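You operate a simulated robot arm through the tools that you are given. There is no shell and no other tool.

You run a simulated two-armed robot. Do the job below in one go: nothing can be reset, and whatever is moved stays where it is left.

Task
Fluff the rice, then give the blue bowl two helpings and the green bowl one.
Fine: the paddle goes back.

It is judged by the outcome, as a careful person would: the job done as asked, and still so three seconds after it is handed in. It fails if anything else is knocked over, pushed out of place, dropped, spilled or broken.

Robot
Two 7-joint arms with three-finger grippers on one trunk that stands fixed in place. Base frame: the origin is at the foot of the trunk, x ahead of it, y to its left, z up; the work surface is at about z = 76. Units: cm, degrees, N and s.
The left shoulder is at [3, 12.4, 108.3], the right one opposite. With the tool pointing down near the work surface each hand reaches from about 10 to 76 cm from the base axis, measured 20 degrees to its own side. Payload 2.2 kg a hand.
Tool frame (each hand has its own): the origin (TCP) lies between the finger pads and is the grasp point; the fingertips stand 2.8 cm ahead of it; z points along the fingers, y is the line along which they close. The gripper opens to 10.2 cm; its body begins 7.1 cm behind the TCP.
Orientation is that of the tool frame in the base frame, as a unit quaternion [w, x, y, z]. With the fingers straight down and closing along the base's y, the tool's x points along the base's -x, its y along +y and its z along -z.

Tools
- The arms move only by the tool servo_tool. It takes "left_steps", "right_steps" or both (then of equal length, played together; a hand with none holds still); each is a list of rows, each a list of 7 numbers: the turn, a rotation vector about the tool's x, y, z in units of 4 degrees (1.0 is 4 degrees), then the shift along the tool's x, y, z in units of 40 mm (1.0 is 40 mm), then the opening in per cent of the stroke, from 0 (shut) to 100 (fully open). In form: [[rx, ry, rz, dx, dy, dz, jaw], ...]. A call has 1 to 20 rows; each row shifts and turns the commanded pose from where the row before left it, along the tool's axes as they then stand. A call with a number of a shift or a turn outside -1 to 1 is refused whole. A row lasts 0.2 s, in which the tool goes at most 5 cm and 8.6 degrees; a call with a longer step from one row to the next is refused whole, and so is a gripper value outside its range. Where a pose cannot be reached the arm comes as near as it can. A force on the tool above 40 N (or 10 N above the force at the start of the call, whichever is more), or a blocked arm, ends the call early, and 0.2 s more pass. Each finger travels about 14.36 cm/s and halts on what it meets, pressing with about 31 N; the grip force reading is that of the motor and also rises with nothing between the fingers. The clock runs only during rows and for 0.2 s after the last one: add rows that do not move to give the fingers time. The reply holds the time, the measured pose of the TCP, the force on the tool along the base axes, the opening and the grip force, in the units named above and with some noise, with the torque about the TCP (base axes, N m) and any sound that the robot's microphone picked up.
- Cameras (640 x 400 px; columns grow to the right, rows downward): "scene" is now at [4.5, -0.46, 179.75]; the picture's right is [-0.06, -1.00, 0.00], its down [-0.78, 0.05, -0.62] and it looks along [0.62, -0.04, -0.79] (base axes); focal length 342 px, centre (320, 200). "left" rides on the left gripper at [7.2, 3.8, -8.6] in its tool frame; the picture's right is [-0.46, 0.89, 0.00], its down [-0.60, -0.32, -0.73] and it looks along [-0.65, -0.34, 0.68] (tool axes); focal length 256 px, centre (320, 200). "right" rides on the right gripper at [6.9, 4.4, -8.6] in its tool frame; the picture's right is [-0.53, 0.85, 0.00], its down [-0.58, -0.36, -0.73] and it looks along [-0.62, -0.39, 0.68] (tool axes); focal length 256 px, centre (320, 200). There is no depth. A picture from a camera that has moved, and an enlarged one, comes with that camera's place and axes in the base frame and with its lens.
- camera(camera): a new picture of that camera. No time passes.
- slide_trunk(by): moves the trunk up (or, below 0, down) by that many cm; the arms and the scene camera ride with it, the base frame stays. It gives what a move gives, with no picture.
- turn_head(pan, tilt): turns the head with the scene camera to pan (to the left, within 143 degrees either way) and tilt (down, from -29 to 69), counted from straight ahead of the robot. It gives what a move gives.
- zoom(camera, box): a new picture of the part [left, top, right, bottom] of that camera's present view, enlarged. No time passes.
- close_job(): hands the job in; it is judged then, once.

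Nothing tells you positions but the pictures and the camera data. Unless the task says otherwise, let go and move clear before handing in.

The tools are called after "Call:" as name(argument=value, ...) on one line, values as JSON. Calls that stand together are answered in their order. servo_tool: Moves the arms, as the interface text tells. Its arguments: {"type":"object","properties":{"left_steps":{"type":"array"},"right_steps":{"type":"array"}},"required":[]} The other tools are called the same way: slide_trunk (by) moves the trunk up or down; turn_head (pan, tilt) turns the head that bears the scene camera; camera (camera) takes a picture; zoom (camera, box) takes an enlarged picture of a part of a camera's view; close_job () hands the job in.

At the start:

```text
time: 0.0
left_ee_pos: [55.89, 24.51, 119.38]
left_tool_rot: [0.0, 0.001, 1.0, 0.0]
left_wrist_force: [-1.1, -0.1, 0.3]
left_wrist_torque: [0.0, 0.0, -0.01]
left_finger_gap: 10.22
left_finger_force: 0.0
right_ee_pos: [57.52, -24.18, 118.15]
right_tool_rot: [0.0, 0.0, 1.0, 0.0]
right_wrist_force: [0.5, -0.2, -0.4]
right_wrist_torque: [-0.03, 0.01, 0.0]
right_finger_gap: 10.19
right_finger_force: 0.0
trunk travel left (down, up): [-32.5, 21.5]
head pan, tilt (commanded): [-3.6, 51.8]
```

scene: 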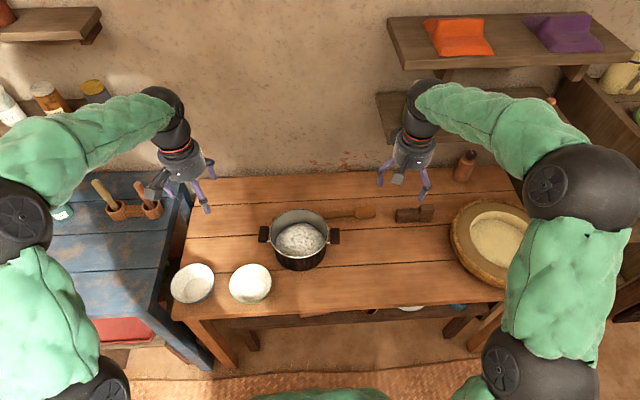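
right: 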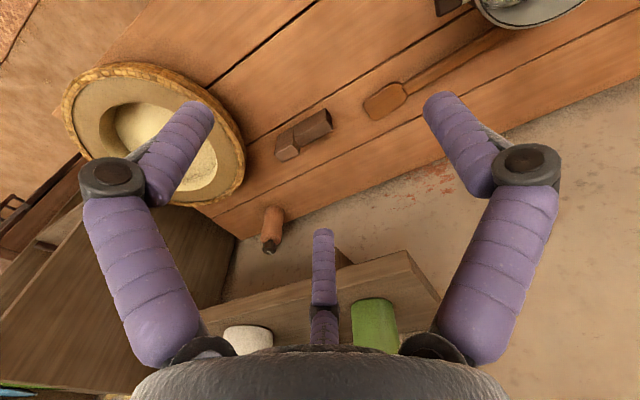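
left: 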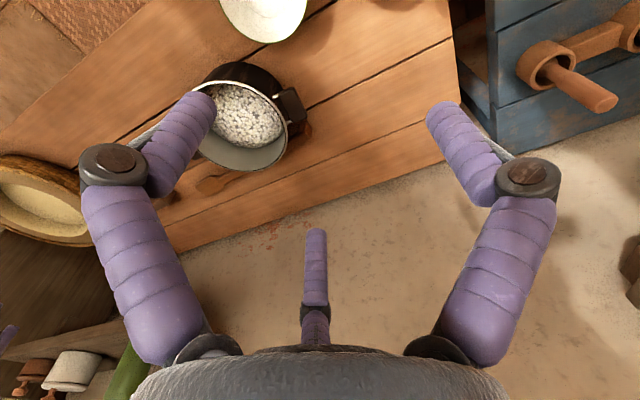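

I see a table with a rice pot, two bowls at the left front, a paddle or spoon lying behind the pot, a small block and a straw hat; a blue cabinet on the left holds tools in a rack. I'll look closer before moving.

Call:
zoom(camera="scene", box=[160, 180, 400, 330])

Call:
zoom(camera="scene", box=[40, 150, 240, 275])

Call:
zoom(camera="scene", box=[320, 140, 540, 280])

```text
2.67 times, centred on (280, 255) of scene
camera zoom: at [4.5, -0.46, 179.75], right [-0.06, -1.0, 0.0], down [-0.78, 0.05, -0.62], along [0.62, -0.04, -0.79], focal length 911 px, centre (427, 53)
```

zoom: 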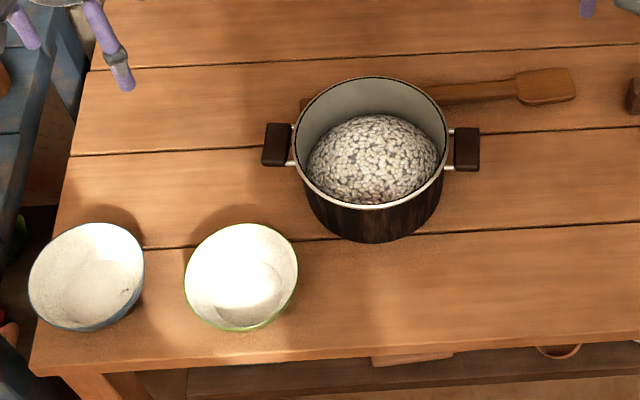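

```text
3.20 times, centred on (140, 212) of scene
camera zoom: at [4.5, -0.46, 179.75], right [-0.06, -1.0, 0.0], down [-0.78, 0.05, -0.62], along [0.62, -0.04, -0.79], focal length 1094 px, centre (896, 160)
```

zoom: 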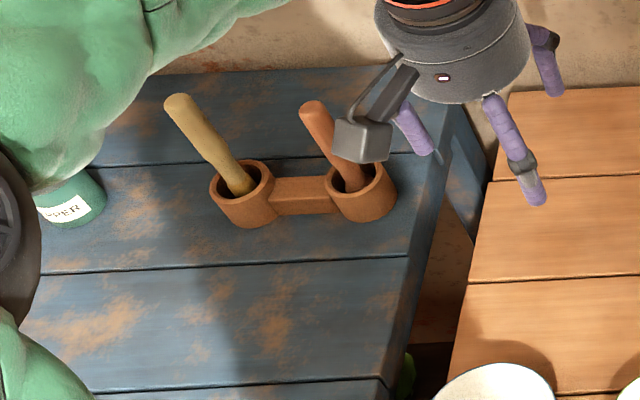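

```text
2.86 times, centred on (430, 210) of scene
camera zoom: at [4.5, -0.46, 179.75], right [-0.06, -1.0, 0.0], down [-0.78, 0.05, -0.62], along [0.62, -0.04, -0.79], focal length 976 px, centre (6, 171)
```

zoom: 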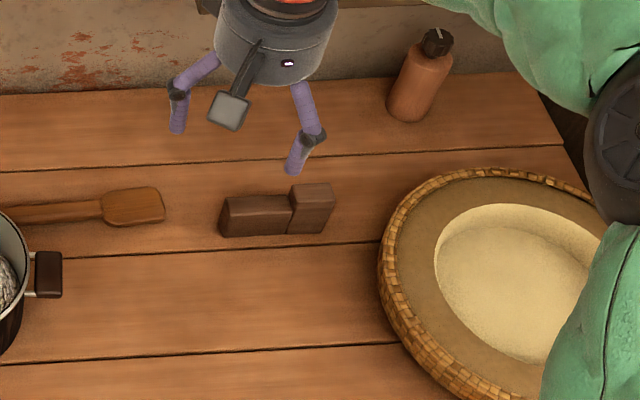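

The paddle seems to lie behind the pot along y, near x≈78 with its blade around y≈-21; the rack on the blue table looks out of reach. I'll zoom in with all the cameras to check this.

Call:
zoom(camera="right", box=[220, 0, 640, 262])

Call:
zoom(camera="left", box=[120, 0, 360, 250])

Call:
zoom(camera="scene", box=[250, 190, 450, 290])

Call:
zoom(camera="left", box=[440, 0, 640, 125])

```text
1.52 times, centred on (430, 131) of right
camera zoom: at [50.54, -19.73, 126.58], right [0.53, 0.85, 0.0], down [0.58, -0.36, 0.73], along [0.62, -0.39, -0.68], focal length 390 px, centre (152, 305)
```

zoom: 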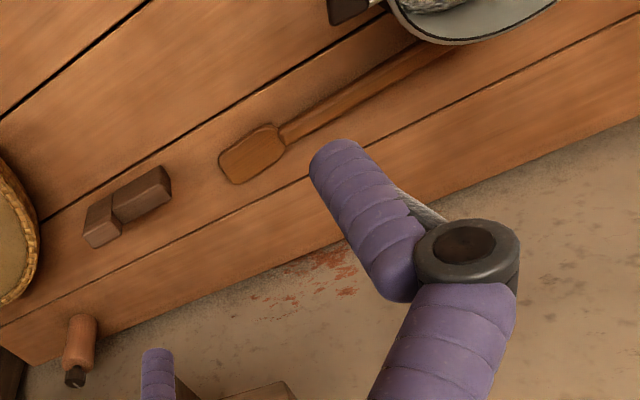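

```text
1.60 times, centred on (240, 125) of left
camera zoom: at [48.67, 28.3, 127.98], right [0.46, 0.89, 0.0], down [0.6, -0.32, 0.73], along [0.65, -0.34, -0.68], focal length 410 px, centre (448, 320)
```

zoom: 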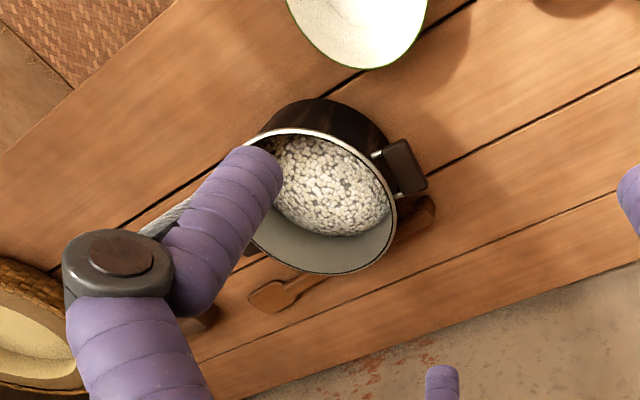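

```text
3.20 times, centred on (350, 240) of scene
camera zoom: at [4.5, -0.46, 179.75], right [-0.06, -1.0, 0.0], down [-0.78, 0.05, -0.62], along [0.62, -0.04, -0.79], focal length 1094 px, centre (224, 72)
```

zoom: 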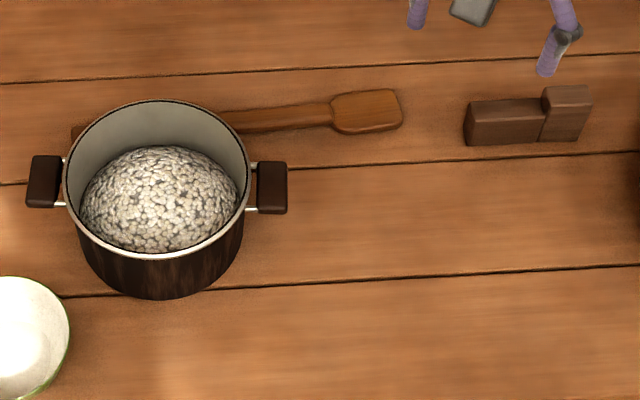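

```text
3.20 times, centred on (540, 62) of left
camera zoom: at [48.67, 28.3, 127.98], right [0.46, 0.89, 0.0], down [0.6, -0.32, 0.73], along [0.65, -0.34, -0.68], focal length 819 px, centre (-384, 640)
```

zoom: 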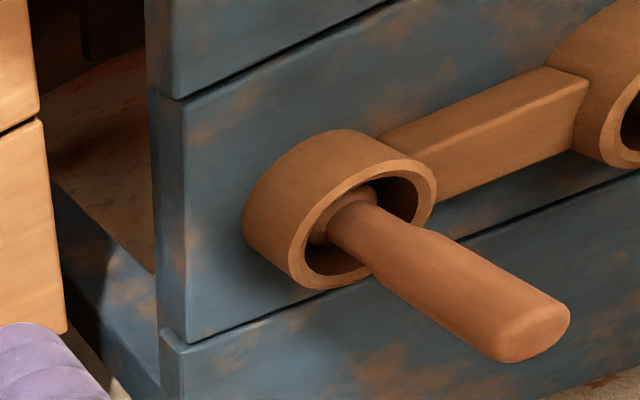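

The paddle lies along y at x≈78, partly hidden by the pot, and there's a brown stepped block near (75.5,-39.5). Before choosing the tool, I'll turn the left hand to look at the rack on the blue table and lower the right hand to see the block and paddle.

Call:
servo_tool(left_steps=[[0, 0, -1, 0, 0, 0, 100], [0, 0, -1, 0, 0, 0, 100], [0, 0, -1, 0, 0, 0, 100], [0, 0, -1, 0, 0, 0, 100], [0, 0, -1, 0, 0, 0, 100], [0, 0, -1, 0, 0, 0, 100], [0, 0, -1, 0, 0, 0, 100], [0, 0, -1, 0, 0, 0, 100], [0, 0, -1, 0, 0, 0, 100], [0, 0, -1, 0, 0, 0, 100], [0, 0, -1, 0, 0, 0, 100], [0, 0, -1, 0, 0, 0, 100], [0, 0, -1, 0, 0, 0, 100], [0, 0, -1, 0, 0, 0, 100], [0, 0, -1, 0, 0, 0, 100]], right_steps=[[0, 0, 0, 0.15, 0, 0.3, 100], [0, 0, 0, 0.15, 0, 0.3, 100], [0, 0, 0, 0.15, 0, 0.3, 100], [0, 0, 0, 0.15, 0, 0.3, 100], [0, 0, 0, 0.15, 0, 0.3, 100], [0, 0, 0, 0.15, 0, 0.3, 100], [0, 0, 0, 0.15, 0, 0.3, 100], [0, 0, 0, 0.15, 0, 0.3, 100], [0, 0, 0, 0.15, 0, 0.3, 100], [0, 0, 0, 0.15, 0, 0.3, 100], [0, 0, 0, 0.15, 0, 0.3, 100], [0, 0, 0, 0.15, 0, 0.3, 100], [0, 0, 0, 0.15, 0, 0.3, 100], [0, 0, 0, 0.15, 0, 0.3, 100], [0, 0, 0, 0.15, 0, 0.3, 100]])

Call:
camera(camera="left")

Call:
camera(camera="right")

Call:
camera(camera="scene")

```text
time: 3.2
left_ee_pos: [55.84, 24.52, 119.39]
left_tool_rot: [0.001, -0.501, 0.866, 0.0]
left_wrist_force: [-1.1, 1.0, 0.3]
left_wrist_torque: [0.0, -0.02, -0.03]
left_finger_gap: 10.21
left_finger_force: 0.2
right_ee_pos: [48.68, -24.27, 99.82]
right_tool_rot: [0.0, -0.001, 1.0, 0.001]
right_wrist_force: [-1.0, 1.3, 0.1]
right_wrist_torque: [0.0, 0.02, 0.0]
right_finger_gap: 10.18
right_finger_force: 0.1
trunk travel left (down, up): [-32.5, 21.5]
head pan, tilt (commanded): [-3.6, 51.8]
```

```text
taken
camera left: at [48.95, 20.15, 127.9], right [-0.54, 0.84, 0.0], down [0.58, 0.37, 0.73], along [0.62, 0.39, -0.68], focal length 256 px, centre (320, 200)
```

left: 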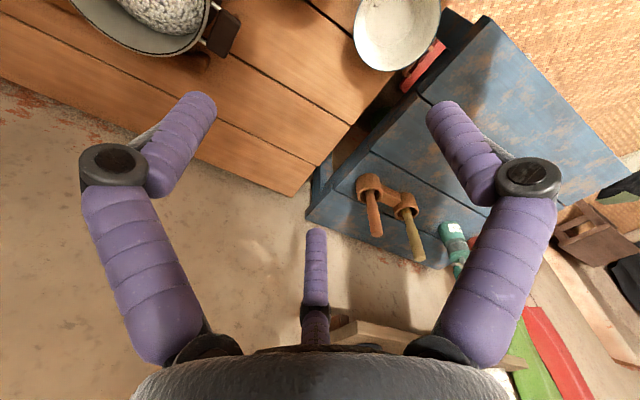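

```text
taken
camera right: at [41.63, -19.76, 108.36], right [0.53, 0.85, 0.0], down [0.58, -0.37, 0.73], along [0.62, -0.39, -0.68], focal length 256 px, centre (320, 200)
```

right: 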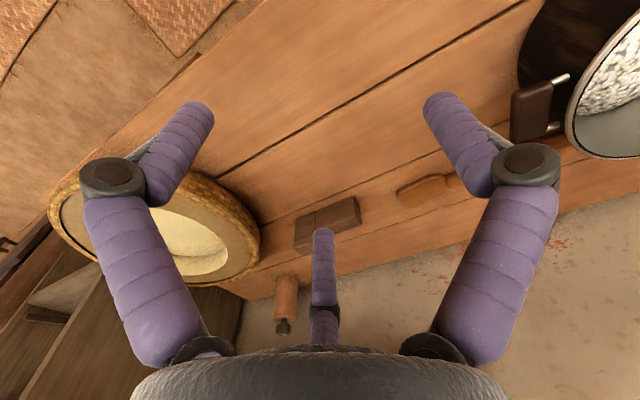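

```text
taken
camera scene: at [4.5, -0.48, 179.75], right [-0.06, -1.0, 0.0], down [-0.78, 0.05, -0.62], along [0.62, -0.04, -0.79], focal length 342 px, centre (320, 200)
```

scene: 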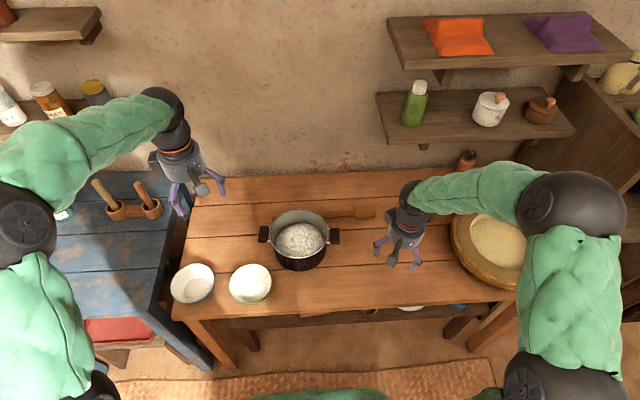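

The rack on the blue table is at about (82,56), beyond reach, so the paddle lying behind the pot (x≈78, y from -26 to 12) is the one to use. I'll turn the right hand to yaw -90 so its jaws close across the handle, and turn the left hand so its camera can watch the bowls.

Call:
servo_tool(left_steps=[[0, 0, 1, 0, 0, 0, 100], [0, 0, 1, 0, 0, 0, 100], [0, 0, 1, 0, 0, 0, 100], [0, 0, 1, 0, 0, 0, 100], [0, 0, 1, 0, 0, 0, 100], [0, 0, 1, 0, 0, 0, 100], [0, 0, 1, 0, 0, 0, 100], [0, 0, 1, 0, 0, 0, 100], [0, 0, 1, 0, 0, 0, 100], [0, 0, 1, 0, 0, 0, 100], [0, 0, 1, 0, 0, 0, 100], [0, 0, 1, 0, 0, 0, 100], [0, 0, 1, 0, 0, 0, 100], [0, 0, 1, 0, 0, 0, 100], [0, 0, 1, 0, 0, 0, 100], [0, 0, 1, 0, 0, 0, 100], [0, 0, 1, 0, 0, 0, 100], [0, 0, 1, 0, 0, 0, 100], [0, 0, 1, 0, 0, 0, 100], [0, 0, 1, 0, 0, 0, 100]], right_steps=[[0, 0, 1, 0, 0, 0, 100], [0, 0, 1, 0, 0, 0, 100], [0, 0, 1, 0, 0, 0, 100], [0, 0, 1, 0, 0, 0, 100], [0, 0, 1, 0, 0, 0, 100], [0, 0, 1, 0, 0, 0, 100], [0, 0, 1, 0, 0, 0, 100], [0, 0, 1, 0, 0, 0, 100], [0, 0, 1, 0, 0, 0, 100], [0, 0, 1, 0, 0, 0, 100], [0, 0, 1, 0, 0, 0, 100], [0, 0, 1, 0, 0, 0, 100], [0, 0, 1, 0, 0, 0, 100], [0, 0, 1, 0, 0, 0, 100], [0, 0, 1, 0, 0, 0, 100], [0, 0, 1, 0, 0, 0, 100], [0, 0, 1, 0, 0, 0, 100], [0, 0, 1, 0, 0, 0, 100], [0, 0, 1, 0, 0, 0, 100], [0, 0, 1, 0, 0, 0, 100]])

Call:
camera(camera="scene")

```text
time: 7.4
left_ee_pos: [55.87, 24.42, 119.3]
left_tool_rot: [0.0, 0.175, 0.985, 0.0]
left_wrist_force: [0.0, 0.5, -0.2]
left_wrist_torque: [0.0, -0.01, 0.01]
left_finger_gap: 10.22
left_finger_force: 0.2
right_ee_pos: [48.51, -24.09, 100.01]
right_tool_rot: [0.0, 0.643, 0.766, 0.0]
right_wrist_force: [-1.2, 0.6, 0.2]
right_wrist_torque: [-0.04, 0.0, -0.03]
right_finger_gap: 10.21
right_finger_force: 0.0
trunk travel left (down, up): [-32.5, 21.5]
head pan, tilt (commanded): [-3.6, 51.8]
```

```text
taken
camera scene: at [4.49, -0.46, 179.75], right [-0.06, -1.0, 0.0], down [-0.78, 0.05, -0.62], along [0.62, -0.04, -0.79], focal length 342 px, centre (320, 200)
```

scene: 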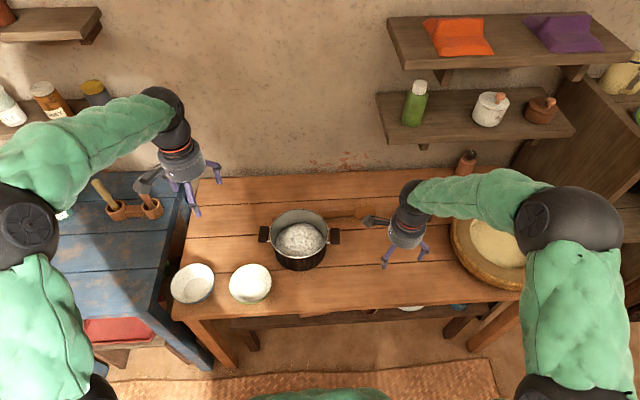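

The right hand needs about 10° more turn to line up with the handle. I'll finish that and move it above the right side of the table behind the pot, while the left arm retracts to the left as a lookout.

Call:
servo_tool(left_steps=[[0, 0, 0, 0.69, 0.435, -0.19, 100], [0, 0, 0, 0.69, 0.435, -0.19, 100], [0, 0, 0, 0.69, 0.435, -0.19, 100], [0, 0, 0, 0.69, 0.435, -0.19, 100], [0, 0, 0, 0.69, 0.435, -0.19, 100], [0, 0, 0, 0.69, 0.435, -0.19, 100], [0, 0, 0, 0.69, 0.435, -0.19, 100], [0, 0, 0, 0.69, 0.435, -0.19, 100], [0, 0, 0, 0.69, 0.435, -0.19, 100], [0, 0, 0, 0.69, 0.435, -0.19, 100], [0, 0, 0, 0.69, 0.435, -0.19, 100], [0, 0, 0, 0.69, 0.435, -0.19, 100], [0, 0, 1, 0, 0, 0, 100], [0, 0, 1, 0, 0, 0, 100], [0, 0, 1, 0, 0, 0, 100]], right_steps=[[0, 0, 1, 0, 0, 0, 100], [0, 0, 1, 0, 0, 0, 100], [0, 0, 0.5, 0, 0, 0, 100], [0, 0, 0, 0.28, 0.486, 0.056, 100], [0, 0, 0, 0.28, 0.486, 0.056, 100], [0, 0, 0, 0.28, 0.486, 0.056, 100], [0, 0, 0, 0.28, 0.486, 0.056, 100], [0, 0, 0, 0.28, 0.486, 0.056, 100], [0, 0, 0, 0.28, 0.486, 0.056, 100], [0, 0, 0, 0.28, 0.486, 0.056, 100], [0, 0, 0, 0.28, 0.486, 0.056, 100], [0, 0, 0, 0.28, 0.486, 0.056, 100], [0, 0, 0, 0, 0, 0, 100], [0, 0, 0, 0, 0, 0, 100], [0, 0, 0, 0, 0, 0, 100]])

Call:
camera(camera="scene")

Call:
camera(camera="left")

Call:
camera(camera="right")

```text
time: 10.6
left_ee_pos: [31.9, 55.43, 128.44]
left_tool_rot: [0.0, 0.276, 0.961, 0.0]
left_wrist_force: [0.3, -0.1, -0.4]
left_wrist_torque: [0.02, -0.04, -0.01]
left_finger_gap: 10.21
left_finger_force: 0.1
right_ee_pos: [65.97, -14.01, 98.11]
right_tool_rot: [-0.001, 0.707, 0.707, 0.0]
right_wrist_force: [0.1, -0.3, 0.6]
right_wrist_torque: [0.01, -0.03, -0.01]
right_finger_gap: 10.19
right_finger_force: 0.1
trunk travel left (down, up): [-32.5, 21.5]
head pan, tilt (commanded): [-3.6, 51.8]
```

```text
taken
camera scene: at [4.49, -0.47, 179.75], right [-0.06, -1.0, 0.0], down [-0.78, 0.05, -0.62], along [0.62, -0.04, -0.79], focal length 342 px, centre (320, 200)
```

scene: 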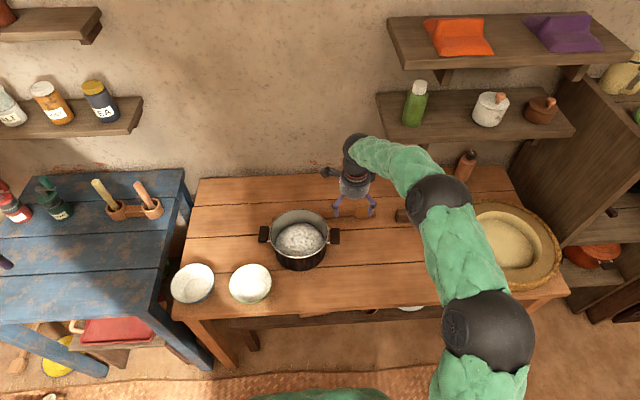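

```text
taken
camera left: at [27.79, 62.41, 137.01], right [0.86, 0.5, 0.0], down [0.34, -0.59, 0.73], along [0.37, -0.63, -0.68], focal length 256 px, centre (320, 200)
```

left: 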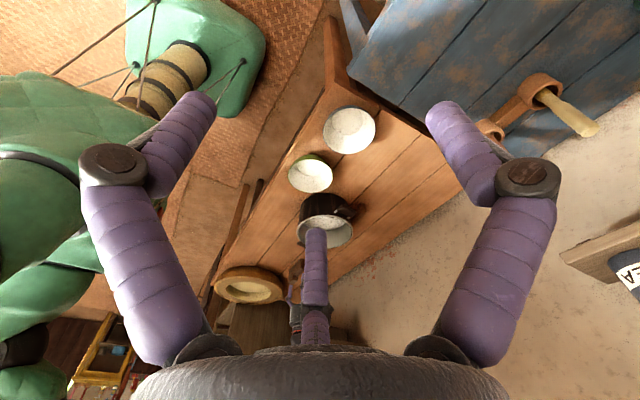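

```text
taken
camera right: at [70.3, -7.05, 106.69], right [0.85, -0.53, 0.0], down [-0.36, -0.58, 0.73], along [-0.39, -0.62, -0.68], focal length 256 px, centre (320, 200)
```

right: 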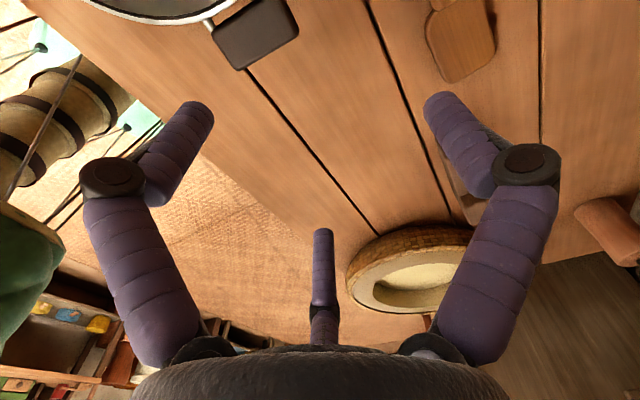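

The right-hand camera puts the blade at x 75.5–81.3, y -17.5 to -25.5, so its axis is near x≈78.3. I'll move the right hand forward at a safe height over the handle near y=-12 and see how far it reaches.

Call:
servo_tool(right_steps=[[0, 0, 0, 0.08, 0.5, 0, 70], [0, 0, 0, 0.08, 0.5, 0, 70], [0, 0, 0, 0.08, 0.5, 0, 70], [0, 0, 0, 0.08, 0.5, 0, 70], [0, 0, 0, 0.08, 0.5, 0, 70], [0, 0, 0, 0.08, 0.5, 0, 70], [0, 0, 0, 0, 0, 0.5, 70], [0, 0, 0, 0, 0, 0.5, 70], [0, 0, 0, 0, 0, 0.5, 70], [0, 0, 0, 0, 0, 0.5, 70], [0, 0, 0, 0, 0, 0, 70]])

Call:
camera(camera="right")

Call:
zoom(camera="scene", box=[240, 120, 480, 270])

```text
time: 13.0
left_ee_pos: [31.76, 55.32, 128.53]
left_tool_rot: [-0.001, 0.276, 0.961, 0.0]
left_wrist_force: [-0.9, 0.0, -0.5]
left_wrist_torque: [0.02, -0.02, -0.01]
left_finger_gap: 10.2
left_finger_force: 0.0
right_ee_pos: [74.58, -12.56, 90.09]
right_tool_rot: [-0.001, 0.707, 0.707, 0.001]
right_wrist_force: [0.5, -0.3, -0.5]
right_wrist_torque: [-0.01, -0.05, -0.01]
right_finger_gap: 7.15
right_finger_force: 0.0
right hand out of reach, approached as far as the arm can: row 5, 6, 9
trunk travel left (down, up): [-32.5, 21.5]
head pan, tilt (commanded): [-3.6, 51.8]
```

```text
taken
camera right: at [78.77, -5.63, 98.66], right [0.85, -0.53, 0.0], down [-0.36, -0.58, 0.73], along [-0.39, -0.62, -0.68], focal length 256 px, centre (320, 200)
```

right: 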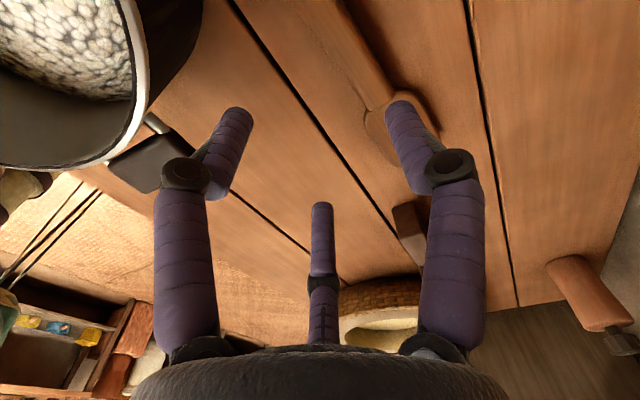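

```text
2.67 times, centred on (360, 195) of scene
camera zoom: at [4.45, -0.48, 179.75], right [-0.06, -1.0, 0.0], down [-0.78, 0.05, -0.62], along [0.62, -0.04, -0.79], focal length 911 px, centre (213, 213)
```

zoom: 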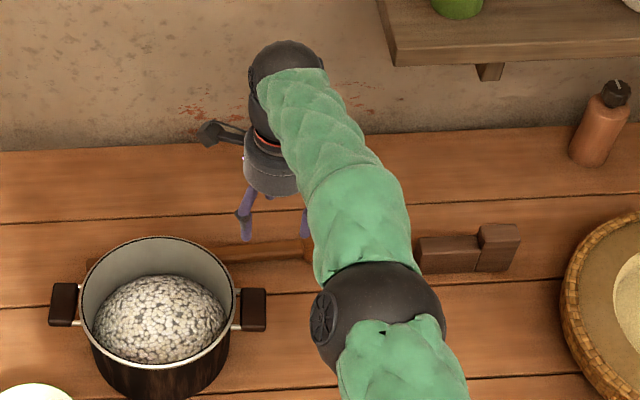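

The hand stopped at x≈74.6 pointing straight down, with the handle measured at about x=77.9. Tilting the fingers forward about 12° should give the missing reach, so I'll tilt first, edge forward and look.

Call:
servo_tool(right_steps=[[-1, 0, 0, 0, 0, 0, 70], [-1, 0, 0, 0, 0, 0, 70], [-1, 0, 0, 0, 0, 0, 70], [0, 0, 0, 0, 0, 0, 70]])

```text
time: 14.0
left_ee_pos: [31.99, 55.37, 128.41]
left_tool_rot: [0.0, 0.276, 0.961, 0.0]
left_wrist_force: [0.7, -0.7, -0.9]
left_wrist_torque: [0.03, 0.03, 0.03]
left_finger_gap: 10.18
left_finger_force: 0.1
right_ee_pos: [74.52, -12.35, 90.13]
right_tool_rot: [0.073, 0.703, 0.703, 0.075]
right_wrist_force: [0.1, 0.0, -0.6]
right_wrist_torque: [0.0, -0.02, 0.01]
right_finger_gap: 7.15
right_finger_force: 0.0
trunk travel left (down, up): [-32.5, 21.5]
head pan, tilt (commanded): [-3.6, 51.8]
```

The tilt is right, with the tool axis leaning forward. Next I'll move forward over the handle and come down to z≈84 for a look.

Call:
servo_tool(right_steps=[[0, 0, 0, 0.05, 0.348, 0.074, 60], [0, 0, 0, 0.05, 0.348, 0.074, 60], [0, 0, 0, 0, -0.078, 0.367, 60], [0, 0, 0, 0, -0.078, 0.367, 60], [0, 0, 0, 0, -0.078, 0.367, 60], [0, 0, 0, 0, -0.078, 0.367, 60], [0, 0, 0, 0, 0, 0, 60]])

Call:
camera(camera="right")

Call:
zoom(camera="scene", box=[270, 150, 430, 250])

Call:
zoom(camera="left", box=[230, 170, 390, 270])

```text
time: 15.6
left_ee_pos: [31.86, 55.31, 128.38]
left_tool_rot: [0.001, 0.276, 0.961, 0.0]
left_wrist_force: [0.7, -0.3, 1.0]
left_wrist_torque: [0.02, 0.01, 0.02]
left_finger_gap: 10.2
left_finger_force: 0.1
right_ee_pos: [77.24, -11.9, 84.16]
right_tool_rot: [0.073, 0.703, 0.703, 0.074]
right_wrist_force: [-0.1, -1.0, -0.8]
right_wrist_torque: [-0.01, -0.03, -0.02]
right_finger_gap: 6.15
right_finger_force: 0.1
trunk travel left (down, up): [-32.5, 21.5]
head pan, tilt (commanded): [-3.6, 51.8]
```

```text
taken
camera right: at [79.67, -5.1, 93.32], right [0.83, -0.53, 0.18], down [-0.51, -0.58, 0.64], along [-0.24, -0.62, -0.75], focal length 256 px, centre (320, 200)
```

right: 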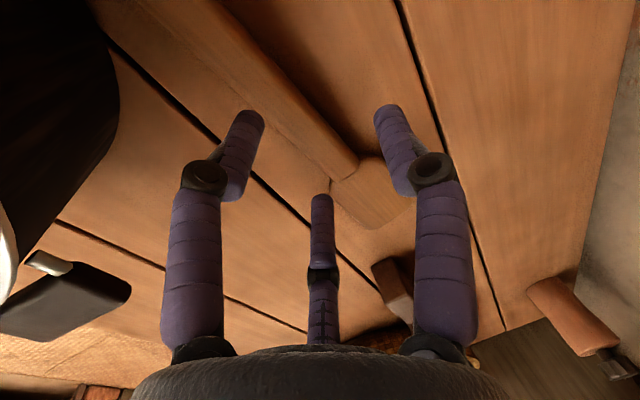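

```text
4.00 times, centred on (350, 200) of scene
camera zoom: at [4.45, -0.45, 179.75], right [-0.06, -1.0, 0.0], down [-0.78, 0.05, -0.62], along [0.62, -0.04, -0.79], focal length 1367 px, centre (200, 200)
```

zoom: 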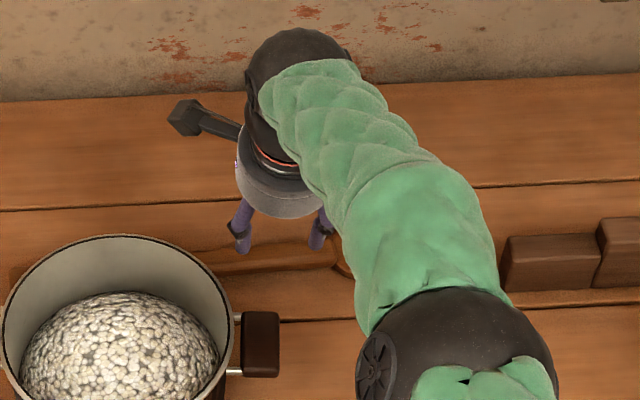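

```text
4.00 times, centred on (310, 220) of left
camera zoom: at [27.76, 62.41, 137.0], right [0.86, 0.5, 0.0], down [0.34, -0.59, 0.73], along [0.37, -0.63, -0.68], focal length 1024 px, centre (360, 120)
```

zoom: 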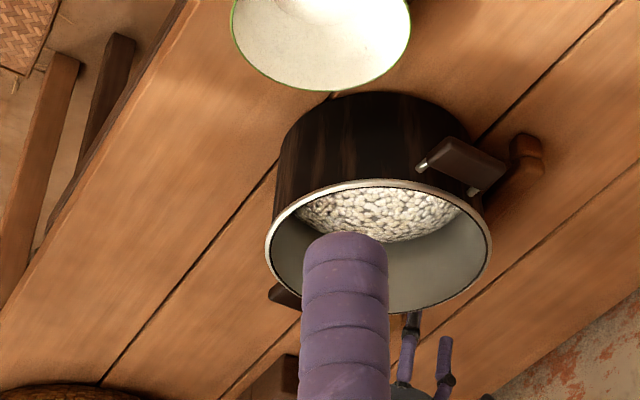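

The handle is passing between the two near fingers and the thumb. I'll zoom in to check the centring before lowering further.

Call:
zoom(camera="right", box=[200, 50, 456, 210])

```text
2.50 times, centred on (328, 130) of right
camera zoom: at [79.67, -5.1, 93.32], right [0.83, -0.53, 0.18], down [-0.51, -0.58, 0.64], along [-0.24, -0.62, -0.75], focal length 640 px, centre (300, 375)
```

zoom: 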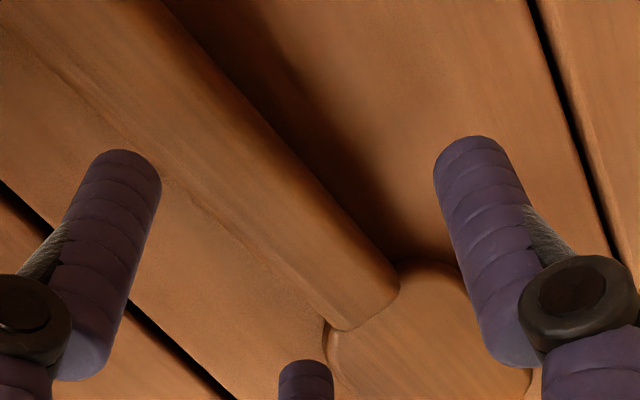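

The handle is about 2.5 cm wide and centred near x≈77.0 at y≈-11.5. I'll shift slightly back and lower to z≈80 with the jaw at 55%, then check again.

Call:
servo_tool(right_steps=[[0, 0, 0, 0, -0.129, 0.327, 55], [0, 0, 0, 0, -0.129, 0.327, 55], [0, 0, 0, 0, -0.129, 0.327, 55], [0, 0, 0, 0, 0, 0, 55]])

Call:
zoom(camera="right", box=[160, 20, 480, 220])

Call:
zoom(camera="scene", box=[290, 160, 410, 235])

```text
time: 16.6
left_ee_pos: [32.15, 55.15, 128.39]
left_tool_rot: [0.0, 0.275, 0.961, 0.0]
left_wrist_force: [-0.5, -0.2, 1.2]
left_wrist_torque: [0.03, 0.08, -0.01]
left_finger_gap: 10.22
left_finger_force: 0.1
right_ee_pos: [76.39, -12.07, 79.38]
right_tool_rot: [0.07, 0.703, 0.704, 0.071]
right_wrist_force: [0.1, -0.6, 0.6]
right_wrist_torque: [0.01, 0.13, 0.03]
right_finger_gap: 6.05
right_finger_force: 0.0
trunk travel left (down, up): [-32.5, 21.5]
head pan, tilt (commanded): [-3.6, 51.8]
```

```text
2.00 times, centred on (320, 120) of right
camera zoom: at [78.89, -5.05, 88.59], right [0.83, -0.53, 0.17], down [-0.5, -0.58, 0.64], along [-0.25, -0.62, -0.75], focal length 512 px, centre (320, 360)
```

zoom: 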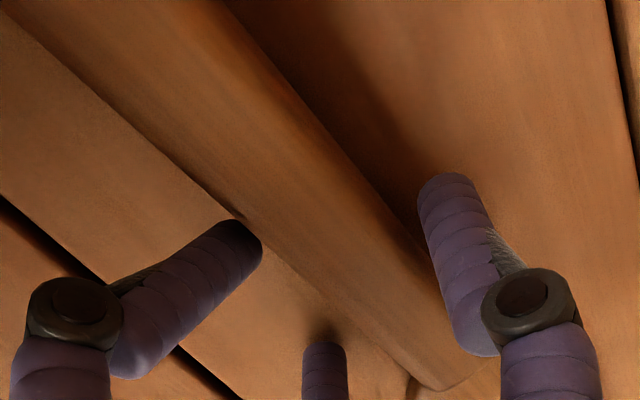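

```text
5.33 times, centred on (350, 198) of scene
camera zoom: at [4.86, -0.58, 179.7], right [-0.06, -1.0, 0.0], down [-0.79, 0.05, -0.62], along [0.62, -0.04, -0.79], focal length 1822 px, centre (160, 213)
```

zoom: 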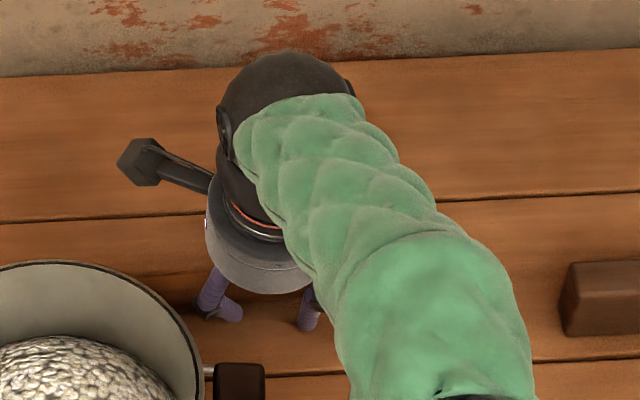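

The scene camera shifted slightly and one near finger seems to be touching the handle. I'll hold still for a moment and re-read the state.

Call:
servo_tool(right_steps=[[0, 0, 0, 0, 0, 0, 55], [0, 0, 0, 0, 0, 0, 55]])

Call:
camera(camera="right")

Call:
camera(camera="scene")

```text
time: 17.2
left_ee_pos: [32.0, 55.37, 128.38]
left_tool_rot: [0.001, 0.275, 0.961, 0.001]
left_wrist_force: [0.1, 1.0, -0.4]
left_wrist_torque: [-0.02, 0.0, 0.02]
left_finger_gap: 10.22
left_finger_force: 0.1
right_ee_pos: [76.58, -11.85, 79.97]
right_tool_rot: [0.073, 0.703, 0.704, 0.073]
right_wrist_force: [0.2, 0.4, 0.7]
right_wrist_torque: [0.02, 0.02, 0.0]
right_finger_gap: 5.62
right_finger_force: 0.1
trunk travel left (down, up): [-32.5, 21.5]
head pan, tilt (commanded): [-3.6, 51.8]
```

```text
taken
camera right: at [78.89, -4.92, 89.23], right [0.83, -0.53, 0.17], down [-0.51, -0.58, 0.64], along [-0.24, -0.62, -0.75], focal length 256 px, centre (320, 200)
```

right: 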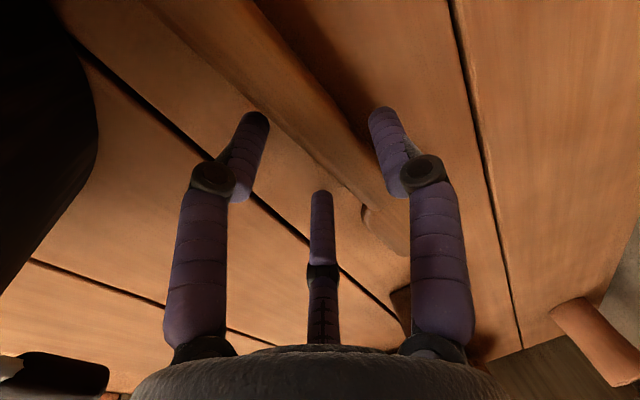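

```text
taken
camera scene: at [4.45, -0.45, 179.75], right [-0.06, -1.0, 0.0], down [-0.78, 0.05, -0.62], along [0.62, -0.04, -0.79], focal length 342 px, centre (320, 200)
```

scene: 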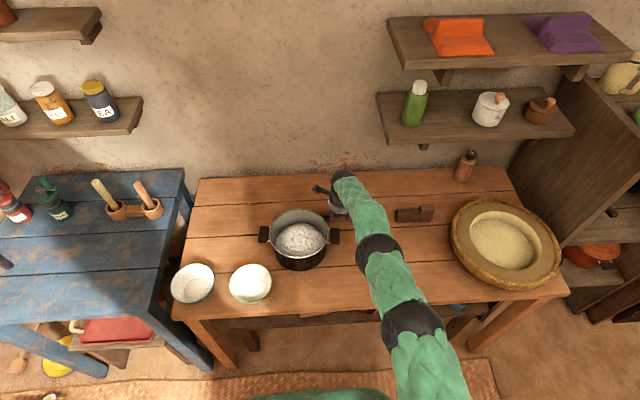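

The arm has settled at (76.6,-11.9,80.0) with the handle between the near fingers and the thumb. I'll narrow the jaw, lower 0.6 cm more and close on the handle.

Call:
servo_tool(right_steps=[[0, 0, 0, 0, 0, 0, 42], [0, 0, 0, 0, -0.03, 0.077, 42], [0, 0, 0, 0, -0.03, 0.077, 42], [0, 0, 0, 0, 0, 0, 42], [0, 0, 0, 0, 0, 0, 25], [0, 0, 0, 0, 0, 0, 0], [0, 0, 0, 0, 0, 0, 0], [0, 0, 0, 0, 0, 0, 0]])

Call:
camera(camera="right")

Call:
camera(camera="scene")

```text
time: 19.0
left_ee_pos: [31.8, 55.4, 128.39]
left_tool_rot: [0.001, 0.276, 0.961, 0.0]
left_wrist_force: [-0.9, 0.1, 0.1]
left_wrist_torque: [0.0, 0.01, 0.02]
left_finger_gap: 10.2
left_finger_force: 0.1
right_ee_pos: [76.56, -12.02, 79.58]
right_tool_rot: [0.076, 0.703, 0.703, 0.075]
right_wrist_force: [1.7, -1.2, 13.4]
right_wrist_torque: [-0.18, 0.06, 0.11]
right_finger_gap: 3.79
right_finger_force: 31.2
trunk travel left (down, up): [-32.5, 21.5]
head pan, tilt (commanded): [-3.6, 51.8]
```

```text
taken
camera right: at [78.95, -5.11, 88.81], right [0.83, -0.53, 0.18], down [-0.51, -0.58, 0.64], along [-0.24, -0.62, -0.75], focal length 256 px, centre (320, 200)
```

right: 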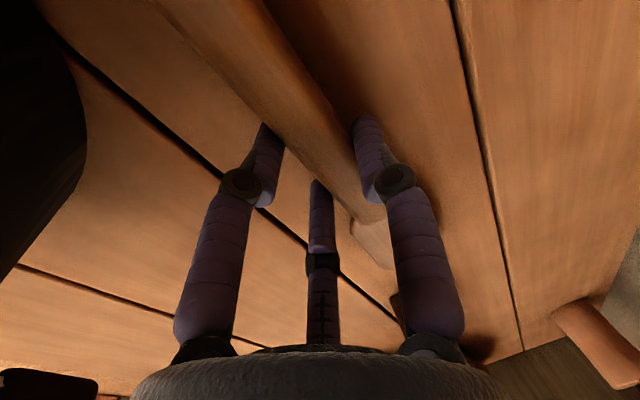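

```text
taken
camera scene: at [4.35, -0.44, 179.76], right [-0.06, -1.0, 0.0], down [-0.78, 0.05, -0.62], along [0.62, -0.04, -0.79], focal length 342 px, centre (320, 200)
```

scene: 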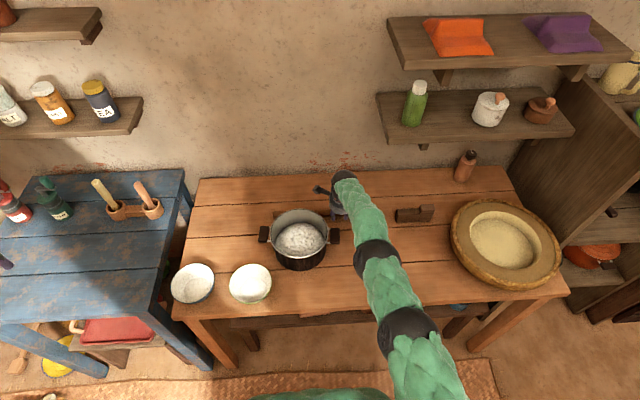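

The fingers closed and stopped with 31 N at a gap of 3.8 cm, and the tips press lightly on the table. I'll lift gently by about 3 cm to see whether the paddle is held.

Call:
servo_tool(right_steps=[[0, 0, 0, 0, 0.021, -0.098, 0], [0, 0, 0, 0, 0.031, -0.147, 0], [0, 0, 0, 0, 0.052, -0.245, 0], [0, 0, 0, 0, 0.052, -0.245, 0], [0, 0, 0, 0, 0, 0, 0]])

Call:
camera(camera="right")

Call:
zoom(camera="scene", box=[240, 150, 400, 250])

Call:
zoom(camera="left", box=[230, 170, 390, 270])

```text
time: 20.2
left_ee_pos: [31.92, 55.38, 128.43]
left_tool_rot: [0.0, 0.276, 0.961, -0.001]
left_wrist_force: [-0.5, 0.5, -0.4]
left_wrist_torque: [-0.01, -0.02, 0.0]
left_finger_gap: 10.2
left_finger_force: 0.1
right_ee_pos: [76.35, -12.14, 82.22]
right_tool_rot: [0.073, 0.703, 0.703, 0.073]
right_wrist_force: [0.1, -0.2, -1.4]
right_wrist_torque: [-0.04, 0.01, 0.0]
right_finger_gap: 3.81
right_finger_force: 30.7
trunk travel left (down, up): [-32.5, 21.5]
head pan, tilt (commanded): [-3.6, 51.8]
```

```text
taken
camera right: at [78.83, -5.12, 91.45], right [0.83, -0.53, 0.17], down [-0.51, -0.58, 0.64], along [-0.24, -0.62, -0.75], focal length 256 px, centre (320, 200)
```

right: 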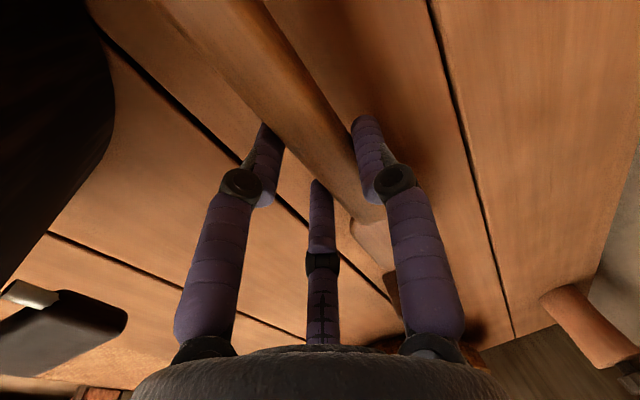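

```text
4.00 times, centred on (320, 200) of scene
camera zoom: at [4.52, -0.45, 179.75], right [-0.06, -1.0, 0.0], down [-0.78, 0.05, -0.62], along [0.62, -0.04, -0.79], focal length 1367 px, centre (320, 200)
```

zoom: 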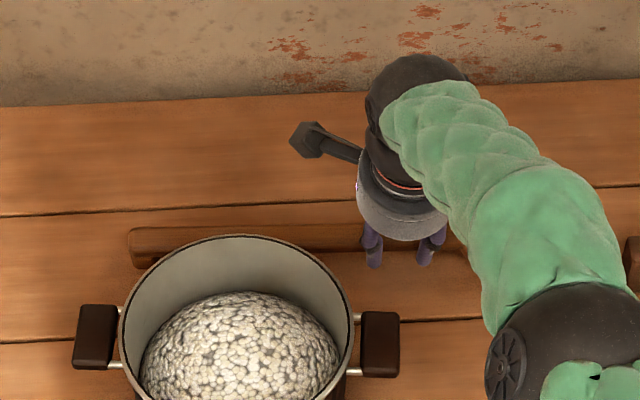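

```text
4.00 times, centred on (310, 220) of left
camera zoom: at [27.81, 62.41, 136.98], right [0.86, 0.5, 0.0], down [0.34, -0.59, 0.73], along [0.37, -0.63, -0.68], focal length 1024 px, centre (360, 120)
```

zoom: 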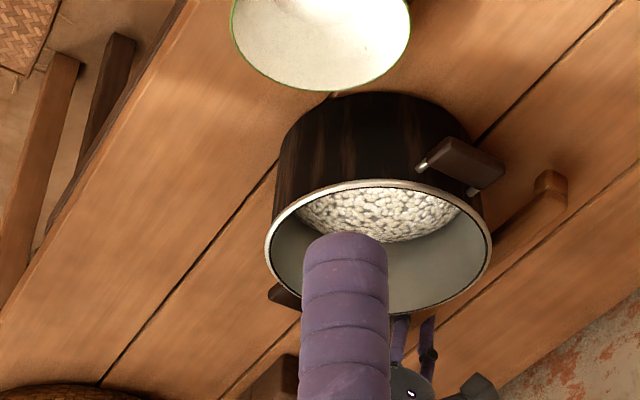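

The paddle is held: it lifted cleanly, and I've noted its rest grasp pose of TCP (76.6,-12.0,79.6) with a 12° forward tilt. I'll raise it well above the rim (z≈86) and look at it in the hand.

Call:
servo_tool(right_steps=[[0, 0, 0, 0, 0.1, -0.5, 0], [0, 0, 0, 0, 0.15, -0.7, 0], [0, 0, 0, 0, 0.15, -0.7, 0], [0, 0, 0, 0, 0.15, -0.7, 0], [0, 0, 0, 0, 0.15, -0.7, 0], [0, 0, 0, 0, 0.15, -0.7, 0], [0, 0, 0, 0, 0, 0, 0], [0, 0, 0, 0, 0, 0, 0]])

Call:
camera(camera="right")

Call:
camera(camera="scene")

Call:
zoom(camera="scene", box=[250, 190, 350, 280])

```text
time: 22.0
left_ee_pos: [31.93, 55.4, 128.47]
left_tool_rot: [0.0, 0.276, 0.961, 0.0]
left_wrist_force: [0.8, 0.1, -0.6]
left_wrist_torque: [0.0, 0.04, 0.03]
left_finger_gap: 10.22
left_finger_force: 0.0
right_ee_pos: [76.31, -11.68, 98.5]
right_tool_rot: [0.074, 0.703, 0.704, 0.074]
right_wrist_force: [0.1, -0.4, -1.0]
right_wrist_torque: [-0.01, 0.01, 0.01]
right_finger_gap: 3.79
right_finger_force: 31.1
trunk travel left (down, up): [-32.5, 21.5]
head pan, tilt (commanded): [-3.6, 51.8]
```

```text
taken
camera right: at [78.68, -4.91, 107.81], right [0.83, -0.53, 0.18], down [-0.51, -0.58, 0.64], along [-0.24, -0.62, -0.75], focal length 256 px, centre (320, 200)
```

right: 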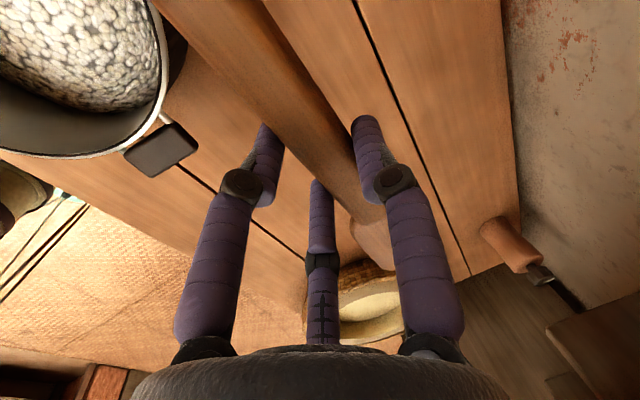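

```text
taken
camera scene: at [4.47, -0.45, 179.75], right [-0.06, -1.0, 0.0], down [-0.78, 0.05, -0.62], along [0.62, -0.04, -0.79], focal length 342 px, centre (320, 200)
```

scene: 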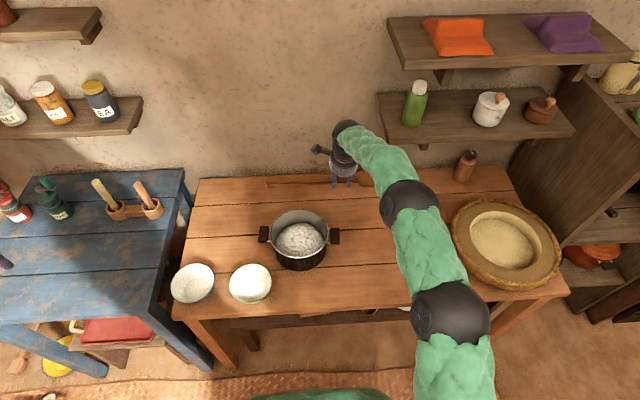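

```text
4.44 times, centred on (300, 235) of scene
camera zoom: at [4.47, -0.45, 179.75], right [-0.06, -1.0, 0.0], down [-0.78, 0.05, -0.62], along [0.62, -0.04, -0.79], focal length 1519 px, centre (409, 44)
```

zoom: 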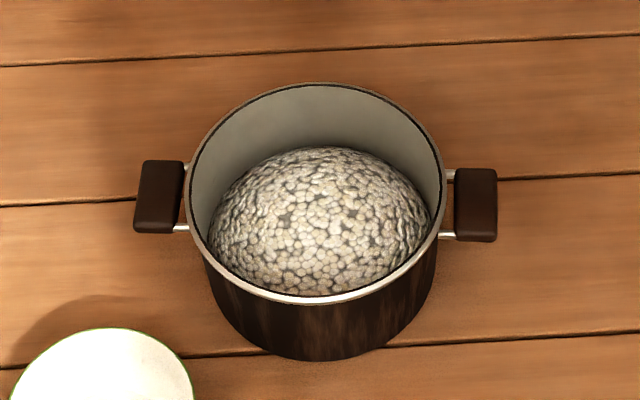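

The rice is a dome well below the rim, with the pot centred near (65,2.6) and its rim at z≈86. I'll carry the paddle level to the left of the pot with the blade over it, around TCP (65,14,100).

Call:
servo_tool(right_steps=[[0, 0, 0, 0.5, -0.25, -0.05, 0], [0, 0, 0, 0.8, -0.35, -0.075, 0], [0, 0, 0, 0.8, -0.35, -0.075, 0], [0, 0, 0, 0.8, -0.35, -0.075, 0], [0, 0, 0, 0.8, -0.35, -0.075, 0], [0, 0, 0, 0.8, -0.35, -0.075, 0], [0, 0, 0, 0.8, -0.35, -0.075, 0], [0, 0, 0, 0.8, -0.35, -0.075, 0], [0, 0, 0, 0.3, 0, 0, 0], [0, 0, 0, 0, 0, 0, 0], [0, 0, 0, 0, 0, 0, 0]])

Call:
camera(camera="right")

Call:
camera(camera="scene")

Call:
camera(camera="left")

```text
time: 24.4
left_ee_pos: [31.86, 55.48, 128.41]
left_tool_rot: [0.0, 0.275, 0.961, -0.001]
left_wrist_force: [0.2, 0.2, 0.3]
left_wrist_torque: [0.03, -0.01, 0.0]
left_finger_gap: 10.2
left_finger_force: 0.1
right_ee_pos: [65.39, 13.46, 98.44]
right_tool_rot: [0.074, 0.703, 0.703, 0.073]
right_wrist_force: [0.3, -0.3, -0.9]
right_wrist_torque: [-0.03, 0.01, 0.0]
right_finger_gap: 3.75
right_finger_force: 30.8
trunk travel left (down, up): [-32.5, 21.5]
head pan, tilt (commanded): [-3.6, 51.8]
```

```text
taken
camera right: at [67.82, 20.49, 107.85], right [0.83, -0.53, 0.18], down [-0.51, -0.58, 0.64], along [-0.24, -0.62, -0.75], focal length 256 px, centre (320, 200)
```

right: 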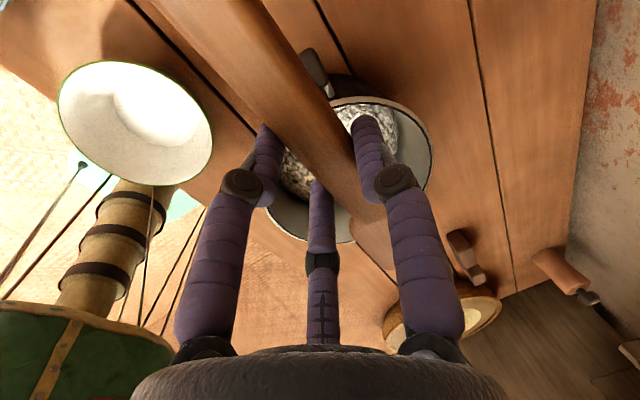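

```text
taken
camera scene: at [4.52, -0.43, 179.75], right [-0.06, -1.0, 0.0], down [-0.78, 0.05, -0.62], along [0.62, -0.04, -0.79], focal length 342 px, centre (320, 200)
```

scene: 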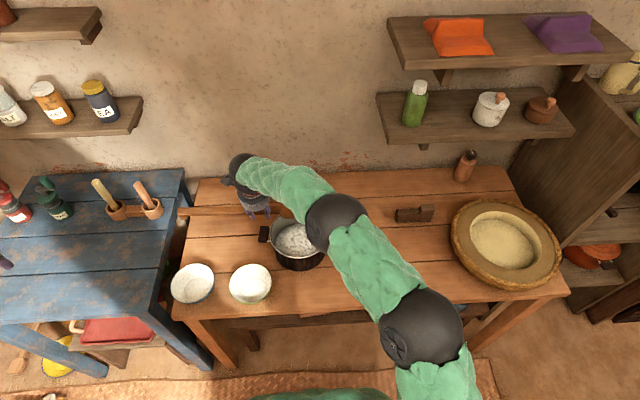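

```text
taken
camera left: at [27.81, 62.43, 136.98], right [0.86, 0.5, 0.0], down [0.34, -0.59, 0.73], along [0.37, -0.63, -0.68], focal length 256 px, centre (320, 200)
```

left: 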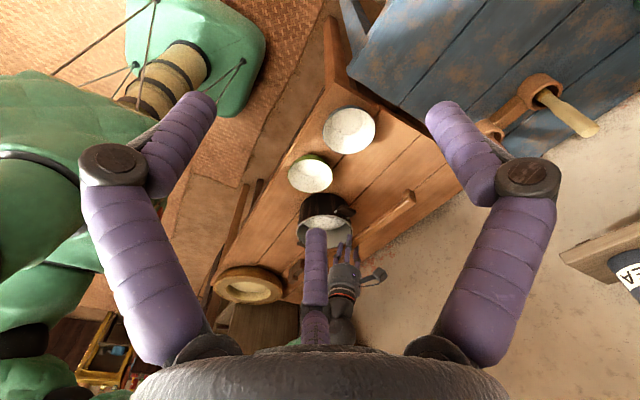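

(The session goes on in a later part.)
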